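You operate a simulated robot arm through the tools that you are given. There is no shell and no other tool. Be economical: measure what you need, move in short steps, check, and stop when the job is done.

Carry out the task below with a simulated two-armed robot. There is one attempt and no reset: what you move stays moved.

TASK
Stack the tote tag that says "hold" from the top of the service bench on top of the tote tag labelled "plain". Then put the spring on the top of the check bench away on the top of the service bench. Then put one of the relays from the top of the check bench on top of the tape roll there. Then take the small carton from the top of the check bench and put it on the top of the grey sample cabinet. Then take the green scouring pad and put it on the shelf under the check bench. Then put the weigh bucket that says "29" from the top of the check bench on the middle of the check bench. Then shut the white cupboard door. Then close the card drawer. Then press the green lane button to switch it on. Then press the white lane button to switch it up. Then take the green roll on the front of the stores bench and put it away on the lane 27. Then take the blue roll and put it on the shelf over the reel. The order counts. Set down upright: relay, small carton, weigh bucket.

Only the result counts: the job must be done as asked and must still hold three seconds after the hand-in. Knocking over, shifting, dropping, spilling or breaking anything else fails it.

THE ROBOT
Two 7-joint arms with two-finger parallel grippers on one trunk, on a base that drives. Base frame: it is fixed to the floor where the robot stands at the start and does not move with it; the origin is under the middle of the robot, x ahead of it, y to its left, z up. Lengths are in m, angles in rad, forces in N, time in s.
The left shoulder is at the start at [0.07, 0.177, 1.12], the right one opposite. Places, roughly: blue roll (7x7x5 cm) [-16.4, -8.6, 0.8]; card drawer [-14.4, 7.2, 0.6]; green lane button [-16.8, -8.5, 0.7]; green roll (7x7x5 cm) [-17.8, -8.5, 0.8]; green scouring pad (8x5x3 cm) [0.1, 7, 0.9]; lane 27 [-16.7, -8.6, 0.8]; middle of the check bench [-0.4, 6.7, 0.9]; relay [0, 5.5, 1]; shelf over the reel [-19.4, -8, 0.9]; shelf under the check bench [-0.2, 7.4, 0.2]; small carton [0, 6.75, 1]; spring [0.25, 5.75, 1]; tape roll (10x10x5 cm) [0, 5.9, 0.9]; top of the grey sample cabinet [-0.3, 5.2, 0.9]; top of the service bench [0.7, -0.7, 0.9]; weigh bucket [0, 8, 1]; white cupboard door [-2.2, 10.4, 0.2]; white lane button [-17.1, -8.5, 0.7]. Payload 3.43 kg a hand.
Tool frame (each hand has its own): the origin (TCP) lies between the finger pads and is the grasp point; the fingertips stand 0.03 m ahead of it; z points along the fingers, y is the line along which they close. The gripper opens to 0.094 m. The fingers are 0.028 m wide and 0.01 m thick; the gripper's body (0.05 by 0.096 m) begins 0.055 m behind the TCP.
Orientation is that of the tool frame in the base frame, as a unit quaternion [w, x, y, z]. With the fingers straight down and closing along the base's y, the tool's x points along the base's -x, its y along +y and its z along -z.

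THE INTERFACE
- The arms move only by the tool nudge_tool. It takes "left_deltas", "right_deltas" or both (then of equal length, played together; a hand with none holds still); each is a list of rows, each a list of 2 entries, a list of its own where there are three numbers: the shift along the tool's x, y, z in m, then the turn, a rotation vector about the tool's x, y, z in rad. In form: [[[dx, dy, dz], [rx, ry, rz]], ...]. A call has 1 to 12 rows; each row is the pose to reach, as a shift and turn from the pose commanded when the call began, along the tool's axes at that moment. "left_jaw" and "right_jaw" are, for a hand that has rows, the closure, from 0 (fully open) to 1 (shut), set as the call begins (left out, the last holds). A row lasts 0.2 s, in which the tool goes at most 0.05 m and 0.15 rad; a call with a longer step from one row to the next is refused whole, and so is a gripper value outside its range. A pose out of reach is approached as far as the arm can. The call stops where the force on the tool passes 40 N (or 10 N more than at its start, if that is more) or the arm is blocked; 0.2 s more then pass. The fingers move at their own pace (about 0.153 m/s each) and stop on an object; they squeeze with about 29 N. The grip force told is the motor's: it shows also when the fingers shut on nothing. Time passes only in rows, and 0.2 s behind the last, so rows that repeat a pose let the fingers close. The reply holds the time, the measured pose of the TCP, the force on the tool along the base axes, the opening and the grip force, in the units named above and with some noise, with the torque about the TCP (base axes, N m) and any sound that the robot's microphone picked up.
- Cameras (640 x 400 px; columns grow to the right, rows downward): "scene" is now at [0.1297, 0.0113, 1.4208]; the picture's right is [0.14, -0.99, 0.00], its down [-0.73, -0.10, -0.68] and it looks along [0.67, 0.10, -0.74] (base axes); focal length 272 px, centre (320, 200). "left" rides on the left gripper at [0.076, -0.014, -0.102] in its tool frame; the picture's right is [0.18, 0.98, 0.00], its down [-0.75, 0.14, -0.64] and it looks along [-0.63, 0.12, 0.77] (tool axes); focal length 243 px, centre (320, 200). "right" rides on the right gripper at [0.076, 0.014, -0.103] in its tool frame; the picture's right is [-0.18, 0.98, 0.00], its down [-0.75, -0.14, -0.64] and it looks along [-0.63, -0.12, 0.77] (tool axes); focal length 243 px, centre (320, 200). There is no depth. A picture from a camera that has moved, and an enlarged one, comes with that camera's place and axes in the base frame and with its lens.
- snapshot(camera): a new picture of that camera. The clock stands still meanwhile.
- raise_lower(by): slides the trunk up (or, below 0, down) by that many m; the arms and the scene camera ride with it, the base frame stays. It gives what a move gives, with no picture.
- base_move(legs): drives the robot by 1 to 6 legs, each [ahead, turn to the left] in m and rad, along the robot's own axes; the way and the turn of a leg run together, so that a leg with both is an arc; at most 1.5 m and 3.142 rad a leg. The arms and the cameras ride along, it lands a little off, and it stops where it bumps. It gives what a move gives.
- aim_head(pan, tilt): turns the head with the scene camera to pan (to the left, within 1.501 rad either way) and tilt (down, from -0.506 to 1.204), counted from straight ahead of the robot. It gives what a move gives.
- inspect(camera, box): a new picture of the part [left, top, right, bottom] of that camera's present view, enlarged. The clock stands still meanwhile.
- close_job(): hands the job in; it is judged then, once.

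Go step by step. Nothing tells you exact positions but the pictures and the camera data: compare them with the known pose of the tool, close in by small moves and look again before you grip or let go. The budget is 525 turns and 310 pictures, counting those below and the enlarged ones. Unless the task says otherwise, let go and move clear before handing in, and close with one line.

The tools are called after "Call:" as a command line: name --argument value ..., lists and objects as JSON in quotes. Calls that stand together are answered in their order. nudge_tool: Moves the arms, as the interface text tells. Its arguments: {"type":"object","properties":{"left_deltas":{"type":"array"},"left_jaw":{"type":"number"},"right_deltas":{"type":"array"},"right_jaw":{"type":"number"}},"required":[]} The other tools are called the same way: raise_lower (by) slides the trunk up or down; base_move (legs) drives the base; aim_head (pan, tilt) turns the head that bears the scene camera; snapshot (camera) takes a picture; inspect (camera, box) takes an enlarged picture of a part of a camera's view; close_job () hands the job in.

At the start:

```text
time: 0.0
left_tool_pos: [0.5385, 0.2348, 1.0603]
left_tcp_rot: [0.0, 0.001, 1.0, 0.0]
left_contact_force: [0.0, 1.2, 0.4]
left_wrist_torque: [0.0, -0.03, -0.01]
left_opening: 0.094
left_grip_force: 0.0
right_tool_pos: [0.3765, -0.1929, 1.1039]
right_tcp_rot: [0.0, -0.001, 1.0, 0.001]
right_contact_force: [1.0, -0.2, -0.6]
right_wrist_torque: [0.04, -0.02, 0.02]
right_opening: 0.0941
right_grip_force: 0.1
trunk travel left (down, up): [-0.7, 0.14]
robot x, y, heading: [0.0006, 0.0007, 0.002]
head pan, tilt: [0.143, 0.826]
```

scene: 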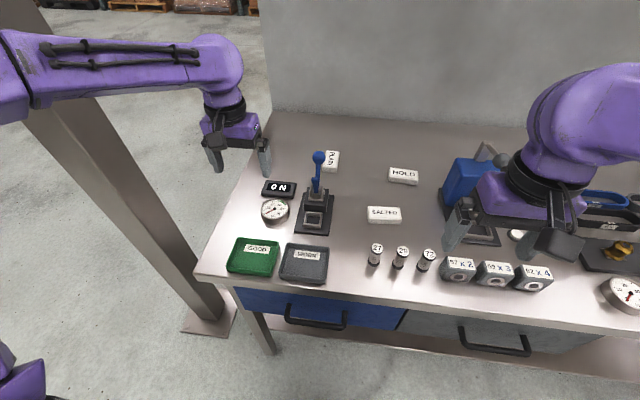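
right: 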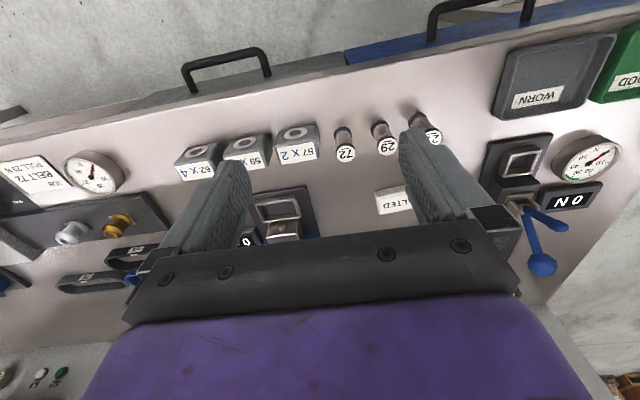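
left: 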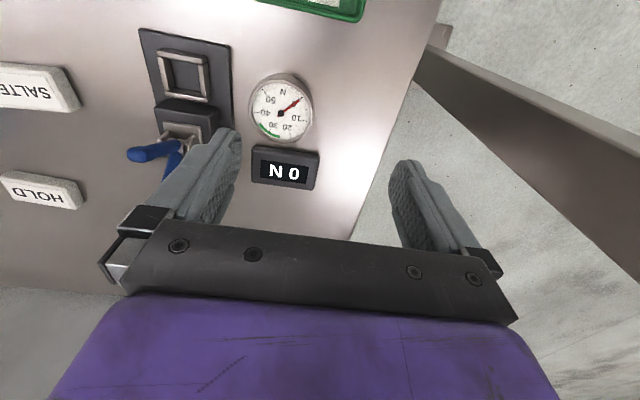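

I see the bench with tags "HOLD", "SALTED" and one turned tag near the lever. I'll enlarge these to find "plain".

Call:
inspect --camera "scene" --box '[220, 120, 460, 270]'

Call:
aim_head --pan -0.6 --tilt 0.8

Call:
snapshot --camera "scene"

```text
2.67 times, centred on (340, 195) of scene
camera zoom: at [0.1297, 0.0113, 1.4208], right [0.14, -0.99, 0.0], down [-0.73, -0.1, -0.68], along [0.67, 0.1, -0.74], focal length 725 px, centre (267, 213)
```

zoom: 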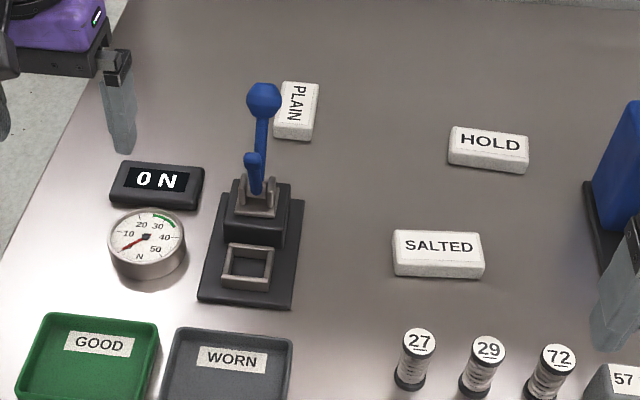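

```text
time: 1.1
left_tool_pos: [0.538, 0.2355, 1.0597]
left_tcp_rot: [0.0, 0.0, 1.0, 0.0]
left_contact_force: [-1.1, 0.0, 0.4]
left_wrist_torque: [0.01, -0.01, 0.02]
left_opening: 0.0939
left_grip_force: 0.0
right_tool_pos: [0.3764, -0.1935, 1.1023]
right_tcp_rot: [0.001, 0.0, 1.0, 0.001]
right_contact_force: [0.3, 0.8, -0.5]
right_wrist_torque: [-0.03, -0.03, 0.02]
right_opening: 0.094
right_grip_force: 0.0
trunk travel left (down, up): [-0.7, 0.14]
robot x, y, heading: [0.0019, 0.0026, -0.0]
head pan, tilt: [-0.6, 0.799]
```

```text
305 pictures are left
camera scene: at [0.1177, -0.0455, 1.4229], right [-0.56, -0.83, 0.0], down [-0.59, 0.4, -0.7], along [0.58, -0.39, -0.72], focal length 272 px, centre (320, 200)
```

scene: 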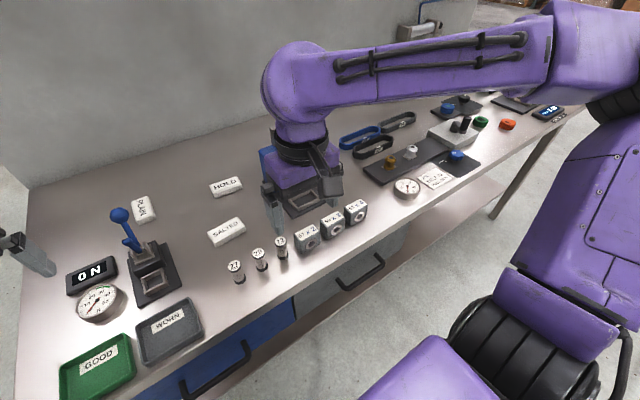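

The tags: HOLD near [0.84,-0.17], PLAIN near [0.89,0.08]; both too far. I'll retract the left arm a bit and drive ahead.

Call:
nudge_tool --left_deltas '[[[0.05, 0, 0], [0, 0, 0]], [[0.1, 0, 0], [0, 0, 0]], [[0.15, 0, -0.03], [0, 0, 0]], [[0.17, 0.0, -0.06], [0, 0, 0]]]'

Call:
base_move --legs '[[0.15, 0]]'

Call:
aim_head --pan 0.0 --tilt 0.8

Call:
snapshot --camera "scene"

```text
refused: row 3 steps farther than a row can; nothing moved
```

```text
time: 2.5
left_tool_pos: [0.6872, 0.234, 1.061]
left_tcp_rot: [0.001, 0.0, 1.0, 0.0]
left_contact_force: [0.3, 0.0, -0.3]
left_wrist_torque: [-0.01, -0.02, 0.01]
left_opening: 0.094
left_grip_force: 0.0
right_tool_pos: [0.5253, -0.1955, 1.1046]
right_tcp_rot: [0.001, -0.001, 1.0, 0.001]
right_contact_force: [-0.1, -0.1, 0.3]
right_wrist_torque: [-0.01, 0.0, 0.01]
right_opening: 0.0941
right_grip_force: 0.1
trunk travel left (down, up): [-0.7, 0.14]
robot x, y, heading: [0.1495, -0.0002, -0.001]
head pan, tilt: [-0.6, 0.799]
```

```text
time: 3.5
left_tool_pos: [0.688, 0.2342, 1.0608]
left_tcp_rot: [0.0, 0.0, 1.0, -0.001]
left_contact_force: [0.3, 0.0, -1.1]
left_wrist_torque: [0.01, -0.02, 0.0]
left_opening: 0.0937
left_grip_force: 0.1
right_tool_pos: [0.5269, -0.1947, 1.1034]
right_tcp_rot: [0.0, -0.001, 1.0, 0.001]
right_contact_force: [0.1, 0.4, 0.2]
right_wrist_torque: [-0.03, 0.0, 0.01]
right_opening: 0.0936
right_grip_force: 0.1
trunk travel left (down, up): [-0.7, 0.14]
robot x, y, heading: [0.151, -0.0015, -0.002]
head pan, tilt: [0.0, 0.799]
```

```text
304 pictures are left
camera scene: at [0.2812, -0.0002, 1.423], right [0.0, -1.0, 0.0], down [-0.72, 0.0, -0.7], along [0.7, 0.0, -0.72], focal length 272 px, centre (320, 200)
```

scene: 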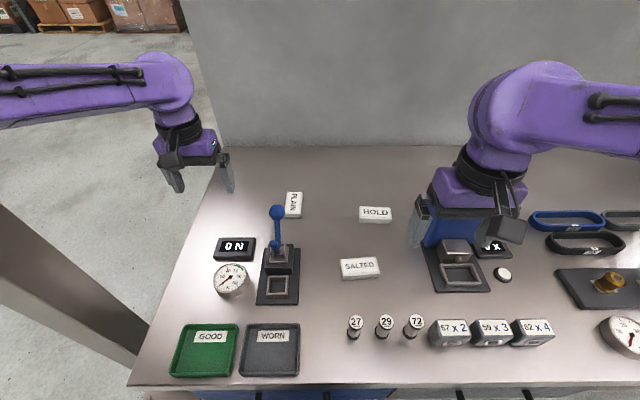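

HOLD ≈ [0.825,-0.166], PLAIN ≈ [0.866,0.084]. I'll go a little closer, then turn the right hand by 90° and hover over HOLD.

Call:
base_move --legs '[[0.06, 0]]'

Call:
snapshot --camera "right"

```text
time: 4.5
left_tool_pos: [0.7298, 0.235, 1.0555]
left_tcp_rot: [-0.003, -0.001, 1.0, 0.0]
left_contact_force: [0.6, 0.8, -0.8]
left_wrist_torque: [-0.01, 0.05, -0.03]
left_opening: 0.0941
left_grip_force: 0.1
right_tool_pos: [0.5687, -0.1947, 1.1008]
right_tcp_rot: [-0.003, -0.001, 1.0, 0.001]
right_contact_force: [0.6, 0.4, -0.9]
right_wrist_torque: [0.0, 0.05, 0.02]
right_opening: 0.0941
right_grip_force: 0.1
trunk travel left (down, up): [-0.7, 0.14]
robot x, y, heading: [0.1831, -0.0002, -0.0]
head pan, tilt: [0.0, 0.799]
stopped in leg 1: the robot was blocked; the commanded pose is now the measured one
```

```text
303 pictures are left
camera right: at [0.495, -0.1817, 1.2037], right [0.18, 0.98, 0.0], down [0.76, -0.14, 0.64], along [0.63, -0.12, -0.77], focal length 243 px, centre (320, 200)
```

right: 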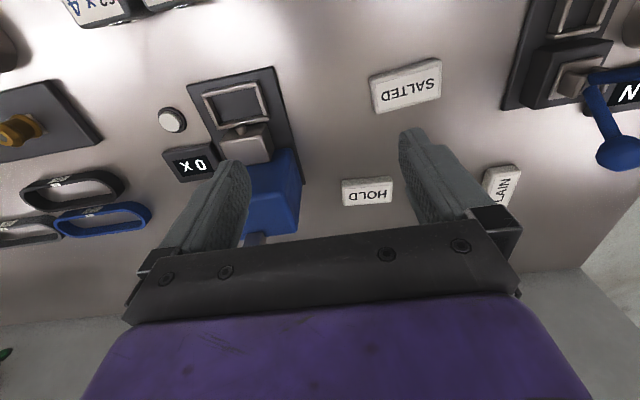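

Blocked by the bench at 0.183; I'll back off 1.5 cm, then send the right hand over HOLD, turned 90°.

Call:
base_move --legs '[[-0.015, 0]]'

Call:
nudge_tool --right_deltas '[[[-0.025, 0.003, 0], [0, 0, 0.143]], [[-0.05, 0.01, 0], [0, 0, 0.286]], [[-0.075, 0.015, 0], [0, 0, 0.429]], [[-0.1, 0.02, 0], [0, 0, 0.571]], [[-0.125, 0.025, 0], [0, 0, 0.714]], [[-0.15, 0.03, 0], [0, 0, 0.857]], [[-0.175, 0.035, 0.0], [0, 0, 1.0]], [[-0.2, 0.035, 0.0], [0, 0, 1.142]], [[-0.225, 0.035, 0.02], [0, 0, 1.285]], [[-0.245, 0.04, 0.05], [0, 0, 1.428]], [[-0.26, 0.04, 0.08], [0, 0, 1.571]], [[-0.265, 0.04, 0.1], [0, 0, 1.571]]]'

Call:
snapshot --camera "right"

Call:
snapshot --camera "scene"

```text
time: 5.2
left_tool_pos: [0.7116, 0.2349, 1.0588]
left_tcp_rot: [-0.001, -0.001, 1.0, 0.0]
left_contact_force: [0.9, -0.1, 0.2]
left_wrist_torque: [-0.02, 0.04, 0.0]
left_opening: 0.0941
left_grip_force: 0.1
right_tool_pos: [0.5516, -0.1947, 1.1028]
right_tcp_rot: [-0.001, 0.0, 1.0, 0.0]
right_contact_force: [0.8, 0.3, -0.5]
right_wrist_torque: [-0.01, 0.04, -0.01]
right_opening: 0.0938
right_grip_force: 0.0
trunk travel left (down, up): [-0.7, 0.14]
robot x, y, heading: [0.1698, 0.0026, 0.002]
head pan, tilt: [0.0, 0.799]
```

```text
time: 7.8
left_tool_pos: [0.7106, 0.2347, 1.0593]
left_tcp_rot: [0.0, -0.001, 1.0, 0.001]
left_contact_force: [0.1, 0.1, -0.3]
left_wrist_torque: [0.01, 0.01, 0.01]
left_opening: 0.0942
left_grip_force: 0.0
right_tool_pos: [0.8134, -0.154, 1.0028]
right_tcp_rot: [0.001, 0.708, 0.707, -0.001]
right_contact_force: [1.5, 0.5, 0.1]
right_wrist_torque: [0.02, -0.01, 0.0]
right_opening: 0.0941
right_grip_force: 0.0
trunk travel left (down, up): [-0.7, 0.14]
robot x, y, heading: [0.1714, 0.0045, 0.0]
head pan, tilt: [0.0, 0.799]
```

```text
302 pictures are left
camera right: at [0.8306, -0.0794, 1.1054], right [0.98, -0.19, 0.0], down [-0.14, -0.75, 0.64], along [-0.12, -0.63, -0.77], focal length 243 px, centre (320, 200)
```

right: 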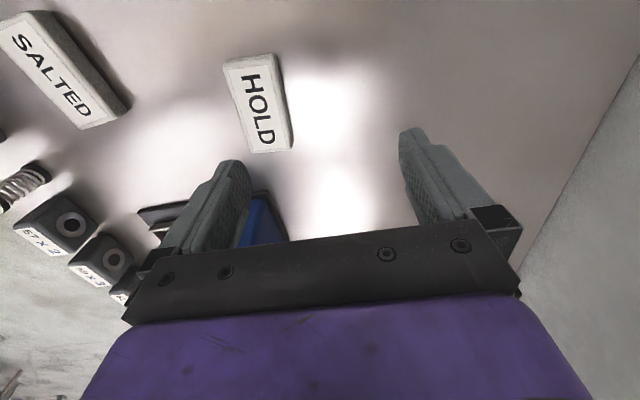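

```text
301 pictures are left
camera scene: at [0.3046, 0.0, 1.4229], right [0.0, -1.0, 0.0], down [-0.72, 0.0, -0.7], along [0.7, 0.0, -0.72], focal length 272 px, centre (320, 200)
```

scene: 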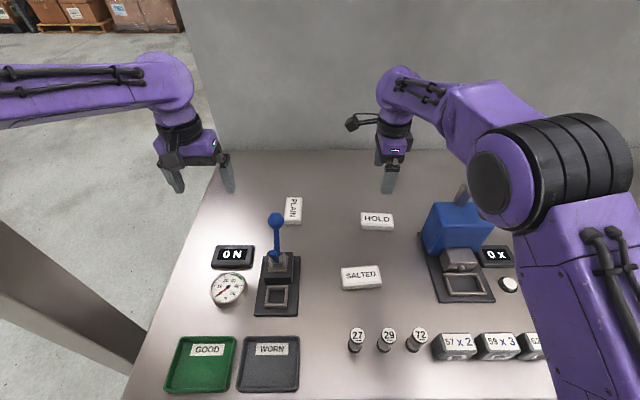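

Cross-checking both views puts the tag tops at z≈0.88 (bench ~0.86) and HOLD at about [0.760,-0.147]. I'll hover over it and look again.

Call:
nudge_tool --right_deltas '[[[0.003, -0.027, 0], [0, 0, 0]], [[0.007, -0.053, 0], [0, 0, 0]], [[0.007, -0.053, 0.04], [0, 0, 0]], [[0.007, -0.053, 0.04], [0, 0, 0]]]'

Call:
snapshot --camera "right"

Call:
inspect --camera "scene" --box '[260, 150, 440, 290]'

```text
time: 8.8
left_tool_pos: [0.7111, 0.2363, 1.0604]
left_tcp_rot: [0.001, 0.0, 1.0, 0.0]
left_contact_force: [0.3, 0.1, 0.6]
left_wrist_torque: [-0.01, 0.0, -0.01]
left_opening: 0.0939
left_grip_force: 0.0
right_tool_pos: [0.7597, -0.1488, 0.9643]
right_tcp_rot: [0.001, 0.707, 0.708, 0.0]
right_contact_force: [-0.4, -0.4, 0.7]
right_wrist_torque: [-0.03, 0.0, -0.02]
right_opening: 0.094
right_grip_force: 0.0
trunk travel left (down, up): [-0.7, 0.14]
robot x, y, heading: [0.1728, 0.0013, -0.003]
head pan, tilt: [0.0, 0.799]
```

```text
300 pictures are left
camera right: at [0.7749, -0.0734, 1.0669], right [0.98, -0.18, 0.0], down [-0.14, -0.75, 0.64], along [-0.12, -0.63, -0.77], focal length 243 px, centre (320, 200)
```

right: 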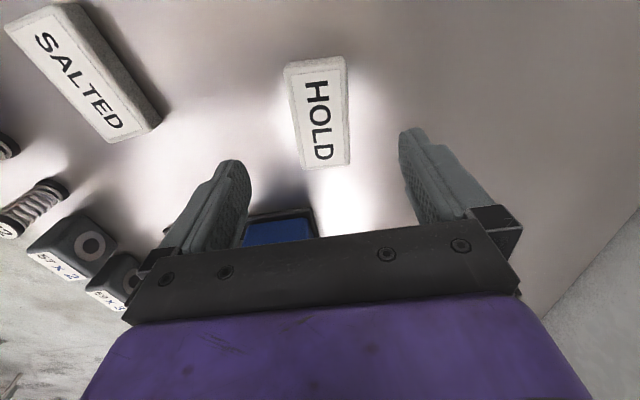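

```text
2.86 times, centred on (350, 220) of scene
camera zoom: at [0.3032, 0.0001, 1.423], right [0.0, -1.0, 0.0], down [-0.72, 0.0, -0.7], along [0.7, 0.0, -0.72], focal length 777 px, centre (234, 143)
```

zoom: 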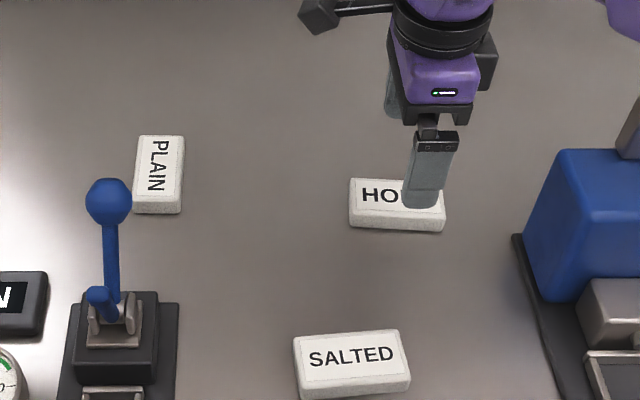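

HOLD centre ≈ [0.761,-0.146], tilted about 0.1 rad. Descending to fingertips just above the bench, aligned, and closing.

Call:
nudge_tool --right_deltas '[[[0.003, 0.001, 0.03], [0, 0, 0.1]], [[0.003, 0.001, 0.05], [0, 0, 0.1]], [[0.003, 0.001, 0.067], [0, 0, 0.1]]]'

Call:
snapshot --camera "right"

```text
time: 9.7
left_tool_pos: [0.7114, 0.2348, 1.0602]
left_tcp_rot: [0.0, -0.001, 1.0, 0.001]
left_contact_force: [0.3, -0.6, -0.3]
left_wrist_torque: [0.03, 0.02, 0.01]
left_opening: 0.0941
left_grip_force: 0.1
right_tool_pos: [0.7618, -0.1452, 0.8977]
right_tcp_rot: [0.0, 0.742, 0.671, 0.001]
right_contact_force: [-1.3, -0.5, 0.6]
right_wrist_torque: [0.02, 0.02, -0.01]
right_opening: 0.094
right_grip_force: 0.1
trunk travel left (down, up): [-0.7, 0.14]
robot x, y, heading: [0.1728, -0.0004, 0.002]
head pan, tilt: [0.0, 0.799]
```

```text
298 pictures are left
camera right: at [0.7852, -0.0716, 0.9997], right [0.96, -0.28, 0.0], down [-0.22, -0.74, 0.64], along [-0.18, -0.62, -0.77], focal length 243 px, centre (320, 200)
```

right: 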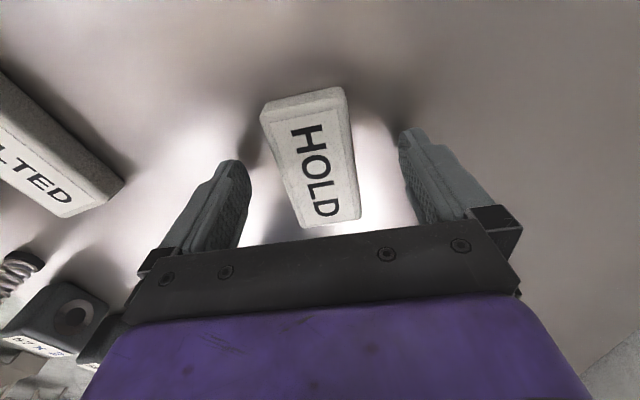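

The tag lies between the fingers. Closing and lifting.

Call:
nudge_tool --right_deltas '[[[0, 0, 0], [0, 0, 0]], [[0, 0, 0], [0, 0, 0]], [[0, 0, 0], [0, 0, 0]], [[0, 0, -0.03], [0, 0, 0]], [[0, 0, -0.07], [0, 0, 0]], [[0, 0, -0.1], [0, 0, 0]]]' --right_jaw 1

Call:
snapshot --camera "scene"

```text
time: 11.1
left_tool_pos: [0.7097, 0.2337, 1.0585]
left_tcp_rot: [0.0, 0.0, 1.0, 0.0]
left_contact_force: [-0.2, 0.4, -0.8]
left_wrist_torque: [0.0, -0.02, 0.07]
left_opening: 0.0942
left_grip_force: 0.1
right_tool_pos: [0.7603, -0.1451, 0.9974]
right_tcp_rot: [0.0, 0.742, 0.671, 0.001]
right_contact_force: [0.7, -0.9, 0.1]
right_wrist_torque: [-0.03, 0.0, 0.02]
right_opening: 0.0001
right_grip_force: 29.2
trunk travel left (down, up): [-0.7, 0.14]
robot x, y, heading: [0.1744, -0.0019, 0.002]
head pan, tilt: [0.0, 0.799]
```

```text
297 pictures are left
camera scene: at [0.3037, -0.0001, 1.4229], right [0.0, -1.0, 0.0], down [-0.72, 0.0, -0.7], along [0.7, 0.0, -0.72], focal length 272 px, centre (320, 200)
```

scene: 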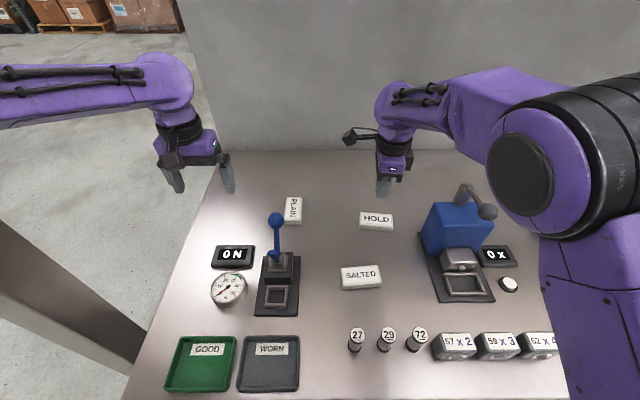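

The fingers closed above the tag, so the bench is lower than reckoned. I'll feel for the surface with closed fingers just behind the tag.

Call:
nudge_tool --right_deltas '[[[0, 0.045, 0], [0, 0, 0]], [[0, 0.065, 0.04], [0, 0, 0]], [[0, 0.065, 0.08], [0, 0, 0]], [[0, 0.065, 0.1], [0, 0, 0]], [[0, 0.065, 0.11], [0, 0, 0]], [[0, 0.065, 0.12], [0, 0, 0]], [[0, 0.065, 0.13], [0, 0, 0]], [[0, 0.065, 0.14], [0, 0, 0]], [[0, 0.065, 0.15], [0, 0, 0]], [[0, 0.065, 0.16], [0, 0, 0]], [[0, 0.065, 0.17], [0, 0, 0]], [[0, 0.065, 0.18], [0, 0, 0]]]'

Call:
snapshot --camera "right"

```text
time: 12.5
left_tool_pos: [0.7057, 0.2358, 1.063]
left_tcp_rot: [0.001, 0.0, 1.0, 0.0]
left_contact_force: [0.2, 1.0, 0.2]
left_wrist_torque: [0.01, -0.02, -0.01]
left_opening: 0.0938
left_grip_force: 0.0
right_tool_pos: [0.8278, -0.1505, 0.8898]
right_tcp_rot: [0.008, 0.741, 0.672, 0.008]
right_contact_force: [-15.4, 1.3, 18.0]
right_wrist_torque: [0.01, 0.6, -0.02]
right_opening: 0.0
right_grip_force: 29.1
trunk travel left (down, up): [-0.7, 0.14]
robot x, y, heading: [0.174, -0.0018, 0.005]
head pan, tilt: [0.0, 0.799]
stopped in row 7 (right hand): the force on the tool passed its limit (the readings are from after the stop); the commanded pose is now the measured one
```

```text
296 pictures are left
camera right: at [0.8491, -0.0763, 0.9929], right [0.96, -0.28, 0.02], down [-0.23, -0.74, 0.64], along [-0.16, -0.62, -0.77], focal length 243 px, centre (320, 200)
```

right: 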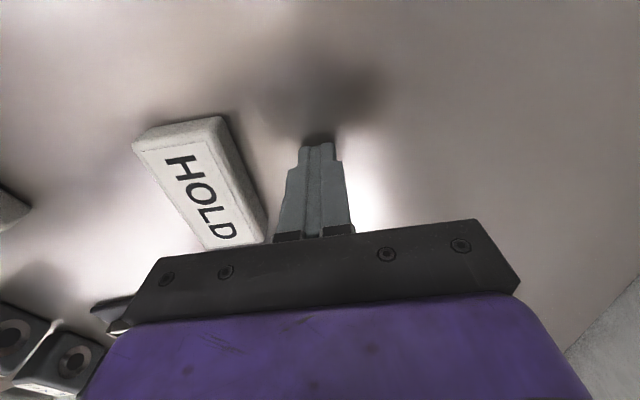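

Bench surface ≈0.860, so the grip just had too little overlap. I'll rise, open, return over the tag and go deeper.

Call:
nudge_tool --right_deltas '[[[0, 0, -0.04], [0.022, 0, 0]], [[0, 0, -0.06], [0.022, 0, 0]], [[0, -0.04, -0.06], [0.022, 0, 0]], [[0, -0.067, -0.06], [0.022, 0, 0]], [[0, -0.067, -0.06], [0.022, 0, 0]], [[0, -0.067, -0.03], [0.022, 0, 0]], [[0, -0.067, -0.01], [0.022, 0, 0]], [[0, -0.067, 0.001], [0.022, 0, 0]]]' --right_jaw 0

Call:
snapshot --camera "right"

```text
time: 14.4
left_tool_pos: [0.7066, 0.2352, 1.0623]
left_tcp_rot: [0.002, -0.001, 1.0, 0.0]
left_contact_force: [0.0, -0.2, 0.6]
left_wrist_torque: [-0.01, 0.01, -0.01]
left_opening: 0.0939
left_grip_force: 0.0
right_tool_pos: [0.767, -0.1419, 0.891]
right_tcp_rot: [0.004, 0.741, 0.672, 0.005]
right_contact_force: [-8.2, 3.2, 24.9]
right_wrist_torque: [-0.05, 1.62, -0.04]
right_opening: 0.094
right_grip_force: 0.0
trunk travel left (down, up): [-0.7, 0.14]
robot x, y, heading: [0.1713, 0.0023, 0.002]
head pan, tilt: [0.0, 0.799]
stopped in row 8 (right hand): the force on the tool passed its limit (the readings are from after the stop); the commanded pose is now the measured one
```

```text
295 pictures are left
camera right: at [0.7881, -0.0683, 0.9934], right [0.96, -0.28, 0.01], down [-0.22, -0.74, 0.64], along [-0.17, -0.61, -0.77], focal length 243 px, centre (320, 200)
```

right: 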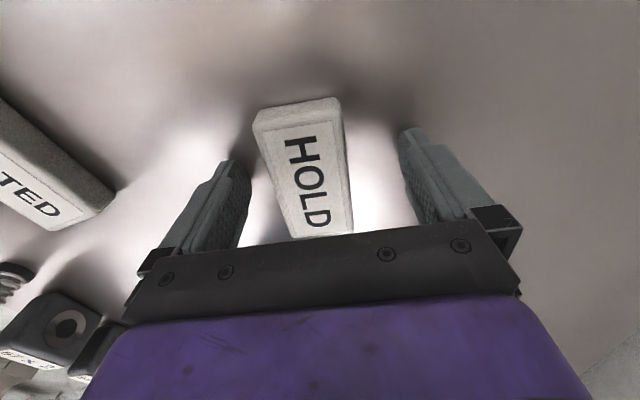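

Fingertips are on the bench around the tag; raising 3 mm and closing.

Call:
nudge_tool --right_deltas '[[[0, 0, -0.003], [0, 0, 0]], [[0, 0, -0.003], [0, 0, 0]], [[0, 0, -0.003], [0, 0, 0]], [[0, 0, -0.003], [0, 0, 0]]]' --right_jaw 1

Call:
snapshot --camera "right"

```text
time: 15.4
left_tool_pos: [0.7104, 0.235, 1.06]
left_tcp_rot: [0.001, 0.0, 1.0, 0.0]
left_contact_force: [0.7, 0.1, -0.6]
left_wrist_torque: [-0.02, 0.02, -0.01]
left_opening: 0.094
left_grip_force: 0.0
right_tool_pos: [0.7679, -0.1435, 0.8908]
right_tcp_rot: [0.003, 0.742, 0.671, 0.005]
right_contact_force: [5.6, -2.2, 14.2]
right_wrist_torque: [-0.14, -0.04, 0.11]
right_opening: 0.0442
right_grip_force: 28.9
trunk travel left (down, up): [-0.7, 0.14]
robot x, y, heading: [0.1728, 0.0004, 0.001]
head pan, tilt: [0.0, 0.799]
```

```text
294 pictures are left
camera right: at [0.7908, -0.0698, 0.9932], right [0.96, -0.28, 0.01], down [-0.22, -0.74, 0.64], along [-0.17, -0.61, -0.77], focal length 243 px, centre (320, 200)
```

right: 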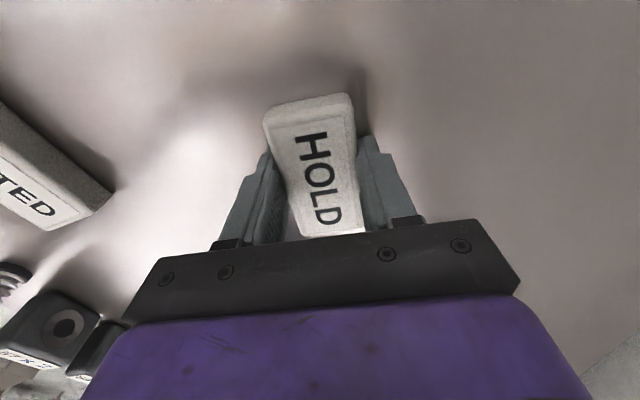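

HOLD is held (opening 4.4 cm). I'll lift and carry it over PLAIN at about [0.799,0.07], crosswise, with the camera side away from the lever.

Call:
nudge_tool --right_deltas '[[[0, 0, -0.02], [0, 0, 0]], [[0, 0, -0.05], [0, 0, 0]], [[0, 0, -0.08], [0, 0, 0]], [[0.042, 0.002, -0.08], [0, 0, -0.02]], [[0.084, 0.004, -0.08], [0, 0, -0.04]], [[0.126, 0.006, -0.08], [0, 0, -0.06]], [[0.168, 0.008, -0.08], [0, 0, -0.08]], [[0.2097, 0.0095, -0.08], [0, 0, -0.1]], [[0.2097, 0.0095, -0.08], [0, 0, -0.1]]]'

Call:
snapshot --camera "right"

Call:
inspect --camera "scene" --box '[200, 120, 420, 270]'

```text
time: 17.4
left_tool_pos: [0.7109, 0.233, 1.0609]
left_tcp_rot: [0.0, 0.0, 1.0, 0.0]
left_contact_force: [-0.8, -1.0, -0.1]
left_wrist_torque: [-0.03, 0.01, -0.01]
left_opening: 0.0942
left_grip_force: 0.0
right_tool_pos: [0.7913, 0.0554, 0.97]
right_tcp_rot: [0.001, 0.704, 0.71, 0.003]
right_contact_force: [0.3, 0.2, 0.5]
right_wrist_torque: [0.02, 0.0, 0.0]
right_opening: 0.044
right_grip_force: 29.3
right hand out of reach, approached as far as the arm can: row 8, 9
trunk travel left (down, up): [-0.7, 0.14]
robot x, y, heading: [0.1698, -0.0003, -0.005]
head pan, tilt: [0.0, 0.799]
```

```text
293 pictures are left
camera right: at [0.8056, 0.1301, 1.0727], right [0.98, -0.18, 0.01], down [-0.14, -0.76, 0.64], along [-0.11, -0.63, -0.77], focal length 243 px, centre (320, 200)
```

right: 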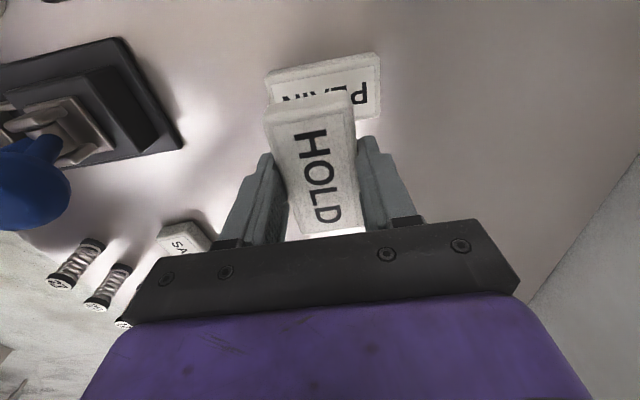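

```text
2.67 times, centred on (310, 195) of scene
camera zoom: at [0.3036, -0.0006, 1.423], right [0.0, -1.0, 0.0], down [-0.72, 0.0, -0.7], along [0.7, 0.0, -0.72], focal length 725 px, centre (347, 213)
```

zoom: 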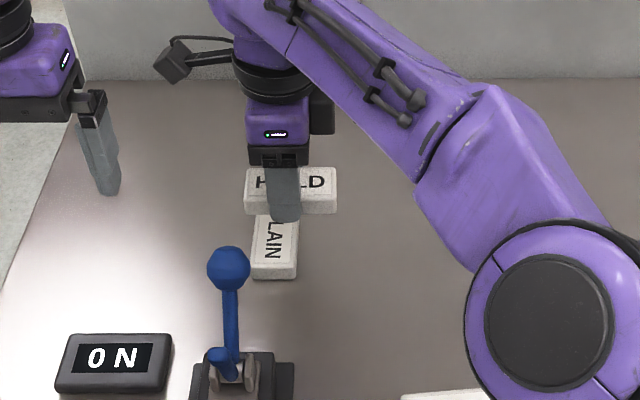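

The right arm is at its reach limit; turning the base left slightly will help. PLAIN ≈ [0.80,0.072].

Call:
base_move --legs '[[0, 0.09]]'

```text
time: 18.2
left_tool_pos: [0.7017, 0.2577, 1.059]
left_tcp_rot: [0.0, -0.021, 1.0, 0.0]
left_contact_force: [-0.7, 0.3, 0.4]
left_wrist_torque: [-0.03, 0.02, 0.01]
left_opening: 0.0942
left_grip_force: 0.0
right_tool_pos: [0.7904, 0.0801, 0.9695]
right_tcp_rot: [0.003, 0.69, 0.723, 0.002]
right_contact_force: [-0.3, -0.7, 0.4]
right_wrist_torque: [-0.01, -0.01, 0.0]
right_opening: 0.044
right_grip_force: 28.9
trunk travel left (down, up): [-0.7, 0.14]
robot x, y, heading: [0.1713, -0.0038, 0.041]
head pan, tilt: [0.0, 0.799]
stopped in leg 1: the robot was blocked; the commanded pose is now the measured one
```

Call:
nudge_tool --right_deltas '[[[-0.0146, 0.009, 0], [0, 0, 0.047]], [[-0.0146, 0.009, 0.02], [0, 0, 0.047]], [[-0.0146, 0.009, 0.035], [0, 0, 0.047]], [[-0.0146, 0.009, 0.035], [0, 0, 0.047]]]'

Call:
snapshot --camera "right"

Call:
inspect --camera "scene" --box '[220, 120, 420, 260]'

```text
time: 19.2
left_tool_pos: [0.6997, 0.2577, 1.0605]
left_tcp_rot: [0.001, -0.022, 1.0, 0.001]
left_contact_force: [-0.5, -0.1, 0.2]
left_wrist_torque: [0.03, -0.01, 0.04]
left_opening: 0.094
left_grip_force: 0.1
right_tool_pos: [0.7995, 0.0654, 0.9354]
right_tcp_rot: [0.003, 0.707, 0.707, 0.003]
right_contact_force: [-0.5, 0.5, -1.2]
right_wrist_torque: [0.03, 0.04, -0.02]
right_opening: 0.044
right_grip_force: 28.6
trunk travel left (down, up): [-0.7, 0.14]
robot x, y, heading: [0.1744, 0.002, 0.04]
head pan, tilt: [0.0, 0.799]
```

```text
291 pictures are left
camera right: at [0.8138, 0.141, 1.0375], right [0.98, -0.18, 0.01], down [-0.15, -0.75, 0.64], along [-0.11, -0.63, -0.77], focal length 243 px, centre (320, 200)
```

right: 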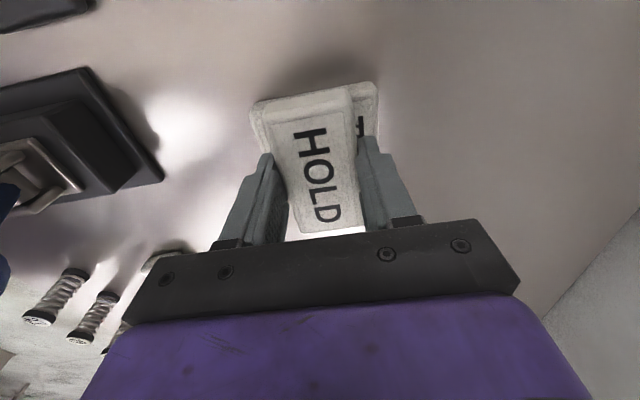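

```text
2.86 times, centred on (320, 190) of scene
camera zoom: at [0.3042, 0.0046, 1.4229], right [0.04, -1.0, 0.0], down [-0.72, -0.03, -0.7], along [0.7, 0.03, -0.72], focal length 777 px, centre (320, 229)
```

zoom: 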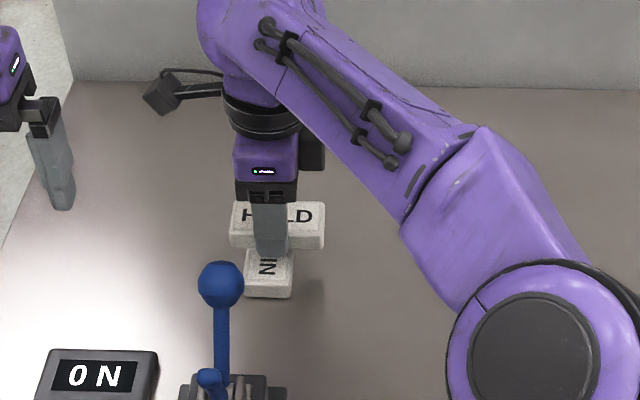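

Aligned well, HOLD needs ~4 mm more to +y. Descending gently.

Call:
nudge_tool --right_deltas '[[[0.004, 0.002, 0.01], [0, 0, 0]], [[0.004, 0.002, 0.019], [0, 0, 0]], [[0.004, 0.002, 0.019], [0, 0, 0]]]'

Call:
inspect --camera "scene" --box '[270, 170, 350, 230]'

```text
time: 20.0
left_tool_pos: [0.7018, 0.2571, 1.06]
left_tcp_rot: [0.0, -0.021, 1.0, 0.001]
left_contact_force: [-1.0, -0.4, 0.1]
left_wrist_torque: [-0.01, 0.0, 0.01]
left_opening: 0.0938
left_grip_force: 0.1
right_tool_pos: [0.7989, 0.0634, 0.9164]
right_tcp_rot: [0.003, 0.707, 0.707, 0.002]
right_contact_force: [0.1, -0.2, -0.6]
right_wrist_torque: [0.01, -0.02, 0.03]
right_opening: 0.044
right_grip_force: 28.7
right hand out of reach, approached as far as the arm can: row 1, 2, 3
trunk travel left (down, up): [-0.7, 0.14]
robot x, y, heading: [0.1737, 0.001, 0.041]
head pan, tilt: [0.0, 0.799]
```

```text
6.67 times, centred on (310, 200) of scene
camera zoom: at [0.3047, 0.0051, 1.4229], right [0.04, -1.0, 0.0], down [-0.72, -0.03, -0.7], along [0.7, 0.03, -0.72], focal length 1813 px, centre (387, 200)
```

zoom: 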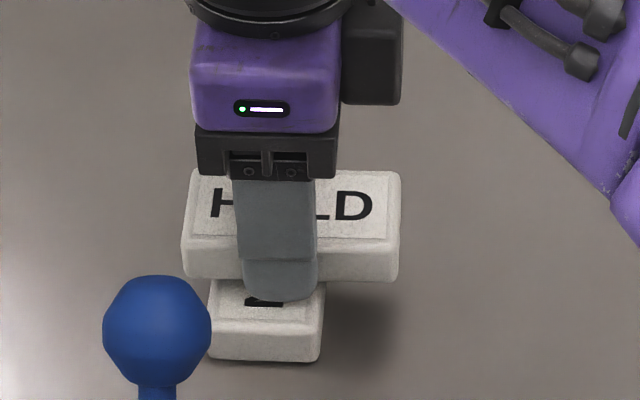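

The arm is at its limit about 9 mm short in y. I'll raise the hand, lower the trunk 6 cm, then shift.

Call:
nudge_tool --right_deltas '[[[0, 0, -0.04], [0, 0, 0]], [[0, 0, -0.07], [0, 0, 0]]]'

Call:
raise_lower --by -0.06

Call:
nudge_tool --right_deltas '[[[0.009, 0.003, 0], [0, 0, 0]], [[0.009, 0.003, 0], [0, 0, 0]]]'

Call:
inspect --camera "scene" --box '[270, 170, 350, 230]'

```text
time: 20.6
left_tool_pos: [0.698, 0.2583, 1.0594]
left_tcp_rot: [0.0, -0.022, 1.0, 0.0]
left_contact_force: [-0.5, -0.1, -0.4]
left_wrist_torque: [-0.02, 0.01, 0.02]
left_opening: 0.094
left_grip_force: 0.1
right_tool_pos: [0.7964, 0.065, 0.9865]
right_tcp_rot: [0.003, 0.707, 0.707, 0.004]
right_contact_force: [-0.6, 0.2, -0.4]
right_wrist_torque: [-0.01, 0.01, 0.02]
right_opening: 0.0439
right_grip_force: 28.8
trunk travel left (down, up): [-0.7, 0.14]
robot x, y, heading: [0.1714, -0.0021, 0.04]
head pan, tilt: [0.0, 0.799]
```

```text
time: 21.6
left_tool_pos: [0.7005, 0.2574, 1.0003]
left_tcp_rot: [0.0, -0.022, 1.0, 0.002]
left_contact_force: [0.3, -0.2, 0.4]
left_wrist_torque: [0.0, -0.02, 0.01]
left_opening: 0.094
left_grip_force: 0.0
right_tool_pos: [0.7971, 0.0645, 0.928]
right_tcp_rot: [0.003, 0.707, 0.707, 0.004]
right_contact_force: [0.1, 0.4, -0.2]
right_wrist_torque: [-0.03, 0.04, 0.01]
right_opening: 0.0439
right_grip_force: 29.1
trunk travel left (down, up): [-0.64, 0.2]
robot x, y, heading: [0.1683, -0.0015, 0.037]
head pan, tilt: [0.0, 0.799]
```

```text
time: 22.2
left_tool_pos: [0.6988, 0.2581, 1.0]
left_tcp_rot: [0.0, -0.022, 1.0, 0.001]
left_contact_force: [-0.8, 0.3, 0.0]
left_wrist_torque: [-0.01, -0.01, -0.02]
left_opening: 0.094
left_grip_force: 0.1
right_tool_pos: [0.7956, 0.0684, 0.9269]
right_tcp_rot: [0.003, 0.708, 0.707, 0.004]
right_contact_force: [-0.1, -0.4, -0.2]
right_wrist_torque: [0.01, 0.01, -0.02]
right_opening: 0.044
right_grip_force: 29.0
right hand out of reach, approached as far as the arm can: row 1, 2
trunk travel left (down, up): [-0.64, 0.2]
robot x, y, heading: [0.1706, -0.0026, 0.04]
head pan, tilt: [0.0, 0.799]
```

```text
6.67 times, centred on (310, 200) of scene
camera zoom: at [0.3042, 0.0049, 1.3629], right [0.04, -1.0, 0.0], down [-0.72, -0.03, -0.7], along [0.7, 0.03, -0.72], focal length 1813 px, centre (387, 200)
```

zoom: 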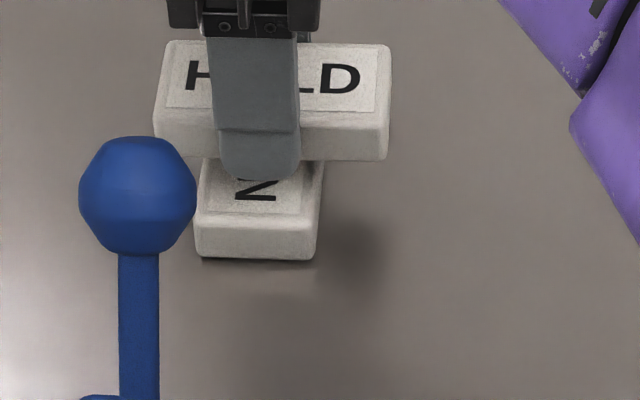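

Offset is only ~7 mm, well within PLAIN's footprint; accepting it. Descending to contact.

Call:
nudge_tool --right_deltas '[[[0, 0, 0.008], [0, 0, 0]], [[0, 0, 0.012], [0, 0, 0]], [[0, 0, 0.012], [0, 0, 0]]]'

Call:
inspect --camera "scene" --box '[270, 170, 350, 230]'

```text
time: 23.0
left_tool_pos: [0.6992, 0.2566, 1.0008]
left_tcp_rot: [-0.001, -0.022, 1.0, 0.0]
left_contact_force: [0.1, -0.1, -0.9]
left_wrist_torque: [-0.01, 0.01, 0.0]
left_opening: 0.094
left_grip_force: 0.1
right_tool_pos: [0.7943, 0.0708, 0.9141]
right_tcp_rot: [0.003, 0.706, 0.708, 0.003]
right_contact_force: [-0.2, -0.4, -1.1]
right_wrist_torque: [-0.02, 0.0, 0.02]
right_opening: 0.044
right_grip_force: 28.8
trunk travel left (down, up): [-0.64, 0.2]
robot x, y, heading: [0.1729, -0.0016, 0.045]
head pan, tilt: [0.0, 0.799]
```

```text
6.67 times, centred on (310, 200) of scene
camera zoom: at [0.3043, 0.0052, 1.3629], right [0.04, -1.0, 0.0], down [-0.72, -0.03, -0.7], along [0.7, 0.03, -0.72], focal length 1813 px, centre (387, 200)
```

zoom: 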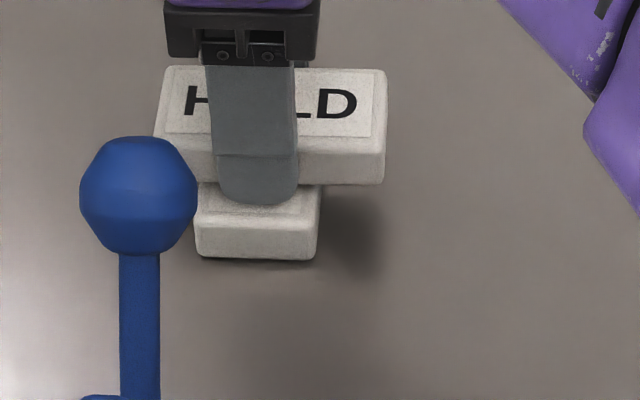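

Call:
nudge_tool --right_deltas '[[[0.002, 0, 0.002], [0, 0, 0]], [[0.002, 0, 0.004], [0, 0, 0]]]'

Call:
nudge_tool --right_deltas '[[[0, 0, 0.002], [0, 0, 0]], [[0, 0, 0.003], [0, 0, 0]]]'

Call:
inspect --camera "scene" --box '[270, 170, 350, 230]'

```text
time: 23.6
left_tool_pos: [0.6999, 0.2581, 1.0004]
left_tcp_rot: [0.0, -0.022, 1.0, 0.0]
left_contact_force: [-0.3, 0.0, 0.5]
left_wrist_torque: [0.01, 0.0, -0.01]
left_opening: 0.0938
left_grip_force: 0.1
right_tool_pos: [0.7936, 0.0707, 0.9124]
right_tcp_rot: [0.004, 0.707, 0.707, 0.006]
right_contact_force: [1.5, 1.5, 11.8]
right_wrist_torque: [0.11, 0.21, -0.05]
right_opening: 0.044
right_grip_force: 28.9
trunk travel left (down, up): [-0.64, 0.2]
robot x, y, heading: [0.1755, 0.0003, 0.036]
head pan, tilt: [0.0, 0.799]
```

```text
time: 24.2
left_tool_pos: [0.699, 0.2567, 1.0015]
left_tcp_rot: [0.001, -0.022, 1.0, 0.001]
left_contact_force: [-0.1, 0.4, 1.1]
left_wrist_torque: [0.02, -0.02, 0.04]
left_opening: 0.0941
left_grip_force: 0.0
right_tool_pos: [0.7946, 0.0713, 0.9123]
right_tcp_rot: [0.005, 0.708, 0.706, 0.007]
right_contact_force: [9.1, 2.3, 30.3]
right_wrist_torque: [0.19, 0.33, -0.04]
right_opening: 0.0439
right_grip_force: 29.2
trunk travel left (down, up): [-0.64, 0.2]
robot x, y, heading: [0.1706, -0.002, 0.042]
head pan, tilt: [0.0, 0.799]
```

```text
6.67 times, centred on (310, 200) of scene
camera zoom: at [0.3011, 0.0052, 1.3636], right [0.04, -1.0, 0.0], down [-0.71, -0.03, -0.7], along [0.7, 0.03, -0.72], focal length 1813 px, centre (387, 200)
```

zoom: 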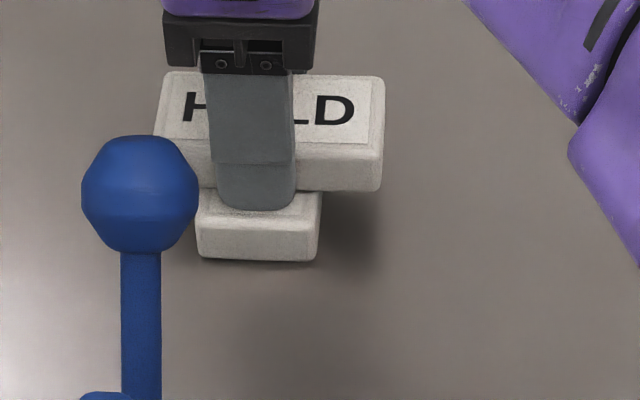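

Contact made (30 N). Easing up 4 mm, releasing slightly, then rising.

Call:
nudge_tool --right_deltas '[[[0, 0, -0.004], [0, 0, 0]], [[0, 0, -0.004], [0, 0, 0]]]'

Call:
nudge_tool --right_deltas '[[[0, 0, 0], [0, 0, 0]], [[0, 0, 0], [0, 0, 0]], [[0, 0, -0.01], [0, 0, 0]], [[0, 0, -0.03], [0, 0, 0]], [[0, 0, -0.07], [0, 0, 0]], [[0, 0, -0.1], [0, 0, 0]]]' --right_jaw 0.3

Call:
inspect --camera "scene" --box '[220, 130, 400, 270]'

Call:
snapshot --camera "right"

```text
time: 24.8
left_tool_pos: [0.6979, 0.2572, 1.0009]
left_tcp_rot: [0.001, -0.022, 1.0, 0.001]
left_contact_force: [0.5, -0.2, -0.1]
left_wrist_torque: [-0.02, -0.04, 0.0]
left_opening: 0.0942
left_grip_force: 0.1
right_tool_pos: [0.7936, 0.0706, 0.9123]
right_tcp_rot: [0.004, 0.706, 0.708, 0.004]
right_contact_force: [3.1, -0.6, 14.9]
right_wrist_torque: [0.02, 0.08, 0.0]
right_opening: 0.0438
right_grip_force: 29.0
trunk travel left (down, up): [-0.64, 0.2]
robot x, y, heading: [0.1733, -0.0014, 0.038]
head pan, tilt: [0.0, 0.799]
```

```text
time: 26.2
left_tool_pos: [0.7006, 0.2564, 0.9999]
left_tcp_rot: [0.001, -0.022, 1.0, 0.0]
left_contact_force: [0.4, -0.9, 0.1]
left_wrist_torque: [-0.01, -0.04, 0.02]
left_opening: 0.0941
left_grip_force: 0.1
right_tool_pos: [0.7827, 0.0658, 0.9988]
right_tcp_rot: [0.003, 0.707, 0.707, 0.003]
right_contact_force: [0.0, -0.3, -0.3]
right_wrist_torque: [-0.04, 0.01, -0.01]
right_opening: 0.0659
right_grip_force: 0.1
right hand out of reach, approached as far as the arm can: row 5, 6
trunk travel left (down, up): [-0.64, 0.2]
robot x, y, heading: [0.1703, 0.001, 0.039]
head pan, tilt: [0.0, 0.799]
```

```text
2.86 times, centred on (310, 200) of scene
camera zoom: at [0.3036, 0.0052, 1.3629], right [0.04, -1.0, 0.0], down [-0.72, -0.03, -0.7], along [0.7, 0.03, -0.72], focal length 777 px, centre (349, 200)
```

zoom: 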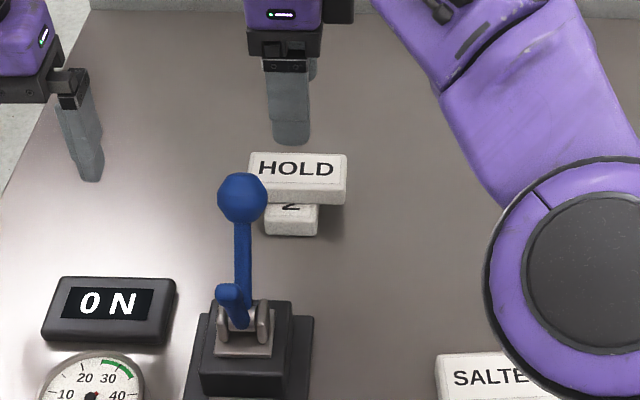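

```text
284 pictures are left
camera right: at [0.7981, 0.141, 1.1013], right [0.98, -0.18, 0.01], down [-0.15, -0.75, 0.64], along [-0.11, -0.63, -0.77], focal length 243 px, centre (320, 200)
```

right: 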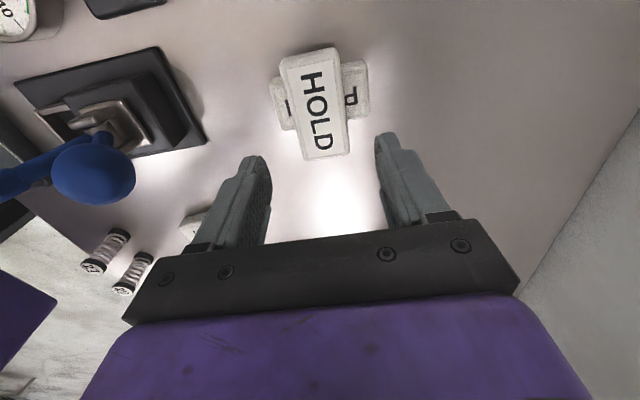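

HOLD rests stably on PLAIN. Now I raise the trunk, back away, tuck the arms and look toward the check bench.

Call:
raise_lower --by 0.15

Call:
base_move --legs '[[-0.5, 0]]'

Call:
nudge_tool --left_deltas '[[[0.04, 0, 0], [0, 0, 0]], [[0.08, 0, 0], [0, 0, 0]], [[0.12, 0, 0], [0, 0, 0]], [[0.15, 0, 0], [0, 0, 0]], [[0.15, 0, 0], [0, 0, 0]], [[0.15, 0, 0], [0, 0, 0]], [[0.15, 0, 0], [0, 0, 0]], [[0.15, 0, 0], [0, 0, 0]], [[0.15, 0, 0], [0, 0, 0]], [[0.15, 0, 0], [0, 0, 0]], [[0.15, 0, 0], [0, 0, 0]], [[0.15, 0, 0], [0, 0, 0]]]' --right_deltas '[[[-0.03, -0.02, 0], [0, 0, -0.14]], [[-0.06, -0.04, 0], [0, 0, -0.28]], [[-0.09, -0.06, 0], [0, 0, -0.42]], [[-0.12, -0.08, 0], [0, 0, -0.56]], [[-0.15, -0.1, 0], [0, 0, -0.7]], [[-0.18, -0.12, 0], [0, 0, -0.84]], [[-0.2, -0.14, 0], [0, 0, -0.98]], [[-0.22, -0.16, 0], [0, 0, -1.12]], [[-0.24, -0.18, 0], [0, 0, -1.26]], [[-0.25, -0.2, 0], [0, 0, -1.4]], [[-0.26, -0.22, 0], [0, 0, -1.53]], [[-0.26, -0.24, 0], [0, 0, -1.61]]]' --right_jaw 0

Call:
aim_head --pan 1.45 --tilt 0.15

Call:
snapshot --camera "scene"

```text
time: 28.0
left_tool_pos: [0.7004, 0.2578, 1.1488]
left_tcp_rot: [0.0, -0.022, 1.0, -0.001]
left_contact_force: [0.1, -0.3, -0.3]
left_wrist_torque: [0.01, 0.0, -0.03]
left_opening: 0.0941
left_grip_force: 0.0
right_tool_pos: [0.785, 0.0648, 1.1484]
right_tcp_rot: [0.003, 0.707, 0.707, 0.004]
right_contact_force: [-0.2, -0.1, 0.1]
right_wrist_torque: [-0.01, 0.02, -0.02]
right_opening: 0.0657
right_grip_force: 0.0
trunk travel left (down, up): [-0.79, 0.05]
robot x, y, heading: [0.1678, 0.0018, 0.044]
head pan, tilt: [0.0, 0.799]
```

```text
time: 30.9
left_tool_pos: [0.1981, 0.2385, 1.1488]
left_tcp_rot: [0.001, -0.022, 1.0, 0.001]
left_contact_force: [0.5, 0.7, -0.3]
left_wrist_torque: [-0.02, -0.02, 0.01]
left_opening: 0.0938
left_grip_force: 0.1
right_tool_pos: [0.2835, 0.0476, 1.1471]
right_tcp_rot: [0.003, 0.706, 0.708, 0.003]
right_contact_force: [-0.6, -0.6, 0.1]
right_wrist_torque: [-0.01, 0.0, 0.0]
right_opening: 0.0658
right_grip_force: 0.1
trunk travel left (down, up): [-0.79, 0.05]
robot x, y, heading: [-0.3287, -0.0238, 0.041]
head pan, tilt: [0.0, 0.799]
```

```text
time: 33.5
left_tool_pos: [0.047, 0.2311, 1.1511]
left_tcp_rot: [0.001, -0.023, 1.0, 0.0]
left_contact_force: [1.0, -0.2, 0.6]
left_wrist_torque: [0.0, 0.01, -0.04]
left_opening: 0.0937
left_grip_force: 0.0
right_tool_pos: [0.3019, -0.0818, 1.2539]
right_tcp_rot: [0.005, -0.019, 1.0, 0.0]
right_contact_force: [-0.8, 0.3, 0.8]
right_wrist_torque: [0.02, 0.01, 0.02]
right_opening: 0.0941
right_grip_force: 0.1
right hand out of reach, approached as far as the arm can: row 1, 2, 3, 4, 5, 6, 7, 8, 9, 10, 11, 12
trunk travel left (down, up): [-0.79, 0.05]
robot x, y, heading: [-0.3311, -0.0204, 0.048]
head pan, tilt: [0.0, 0.799]
```

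```text
time: 35.1
left_tool_pos: [0.0475, 0.2288, 1.1512]
left_tcp_rot: [-0.001, -0.023, 1.0, 0.001]
left_contact_force: [-0.7, -0.7, -0.2]
left_wrist_torque: [0.04, 0.02, 0.03]
left_opening: 0.0941
left_grip_force: 0.0
right_tool_pos: [0.3033, -0.0838, 1.2541]
right_tcp_rot: [0.005, -0.019, 1.0, 0.0]
right_contact_force: [-0.3, 0.7, 0.1]
right_wrist_torque: [-0.01, 0.0, -0.01]
right_opening: 0.0939
right_grip_force: 0.0
trunk travel left (down, up): [-0.79, 0.05]
robot x, y, heading: [-0.332, -0.0214, 0.043]
head pan, tilt: [1.45, 0.15]
```

```text
283 pictures are left
camera scene: at [-0.2713, 0.0738, 1.5713], right [1.0, -0.08, 0.0], down [-0.01, -0.15, -0.99], along [0.08, 0.99, -0.15], focal length 272 px, centre (320, 200)
```

scene: 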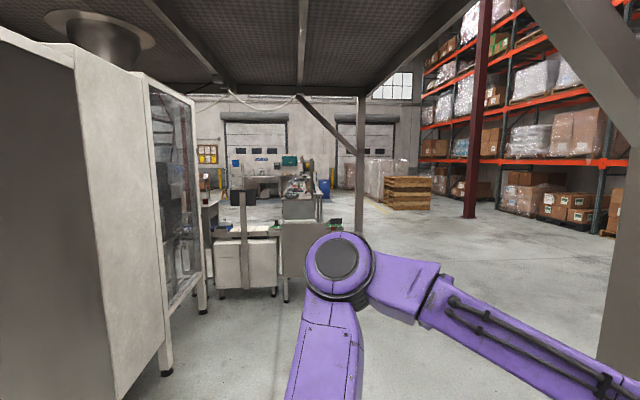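

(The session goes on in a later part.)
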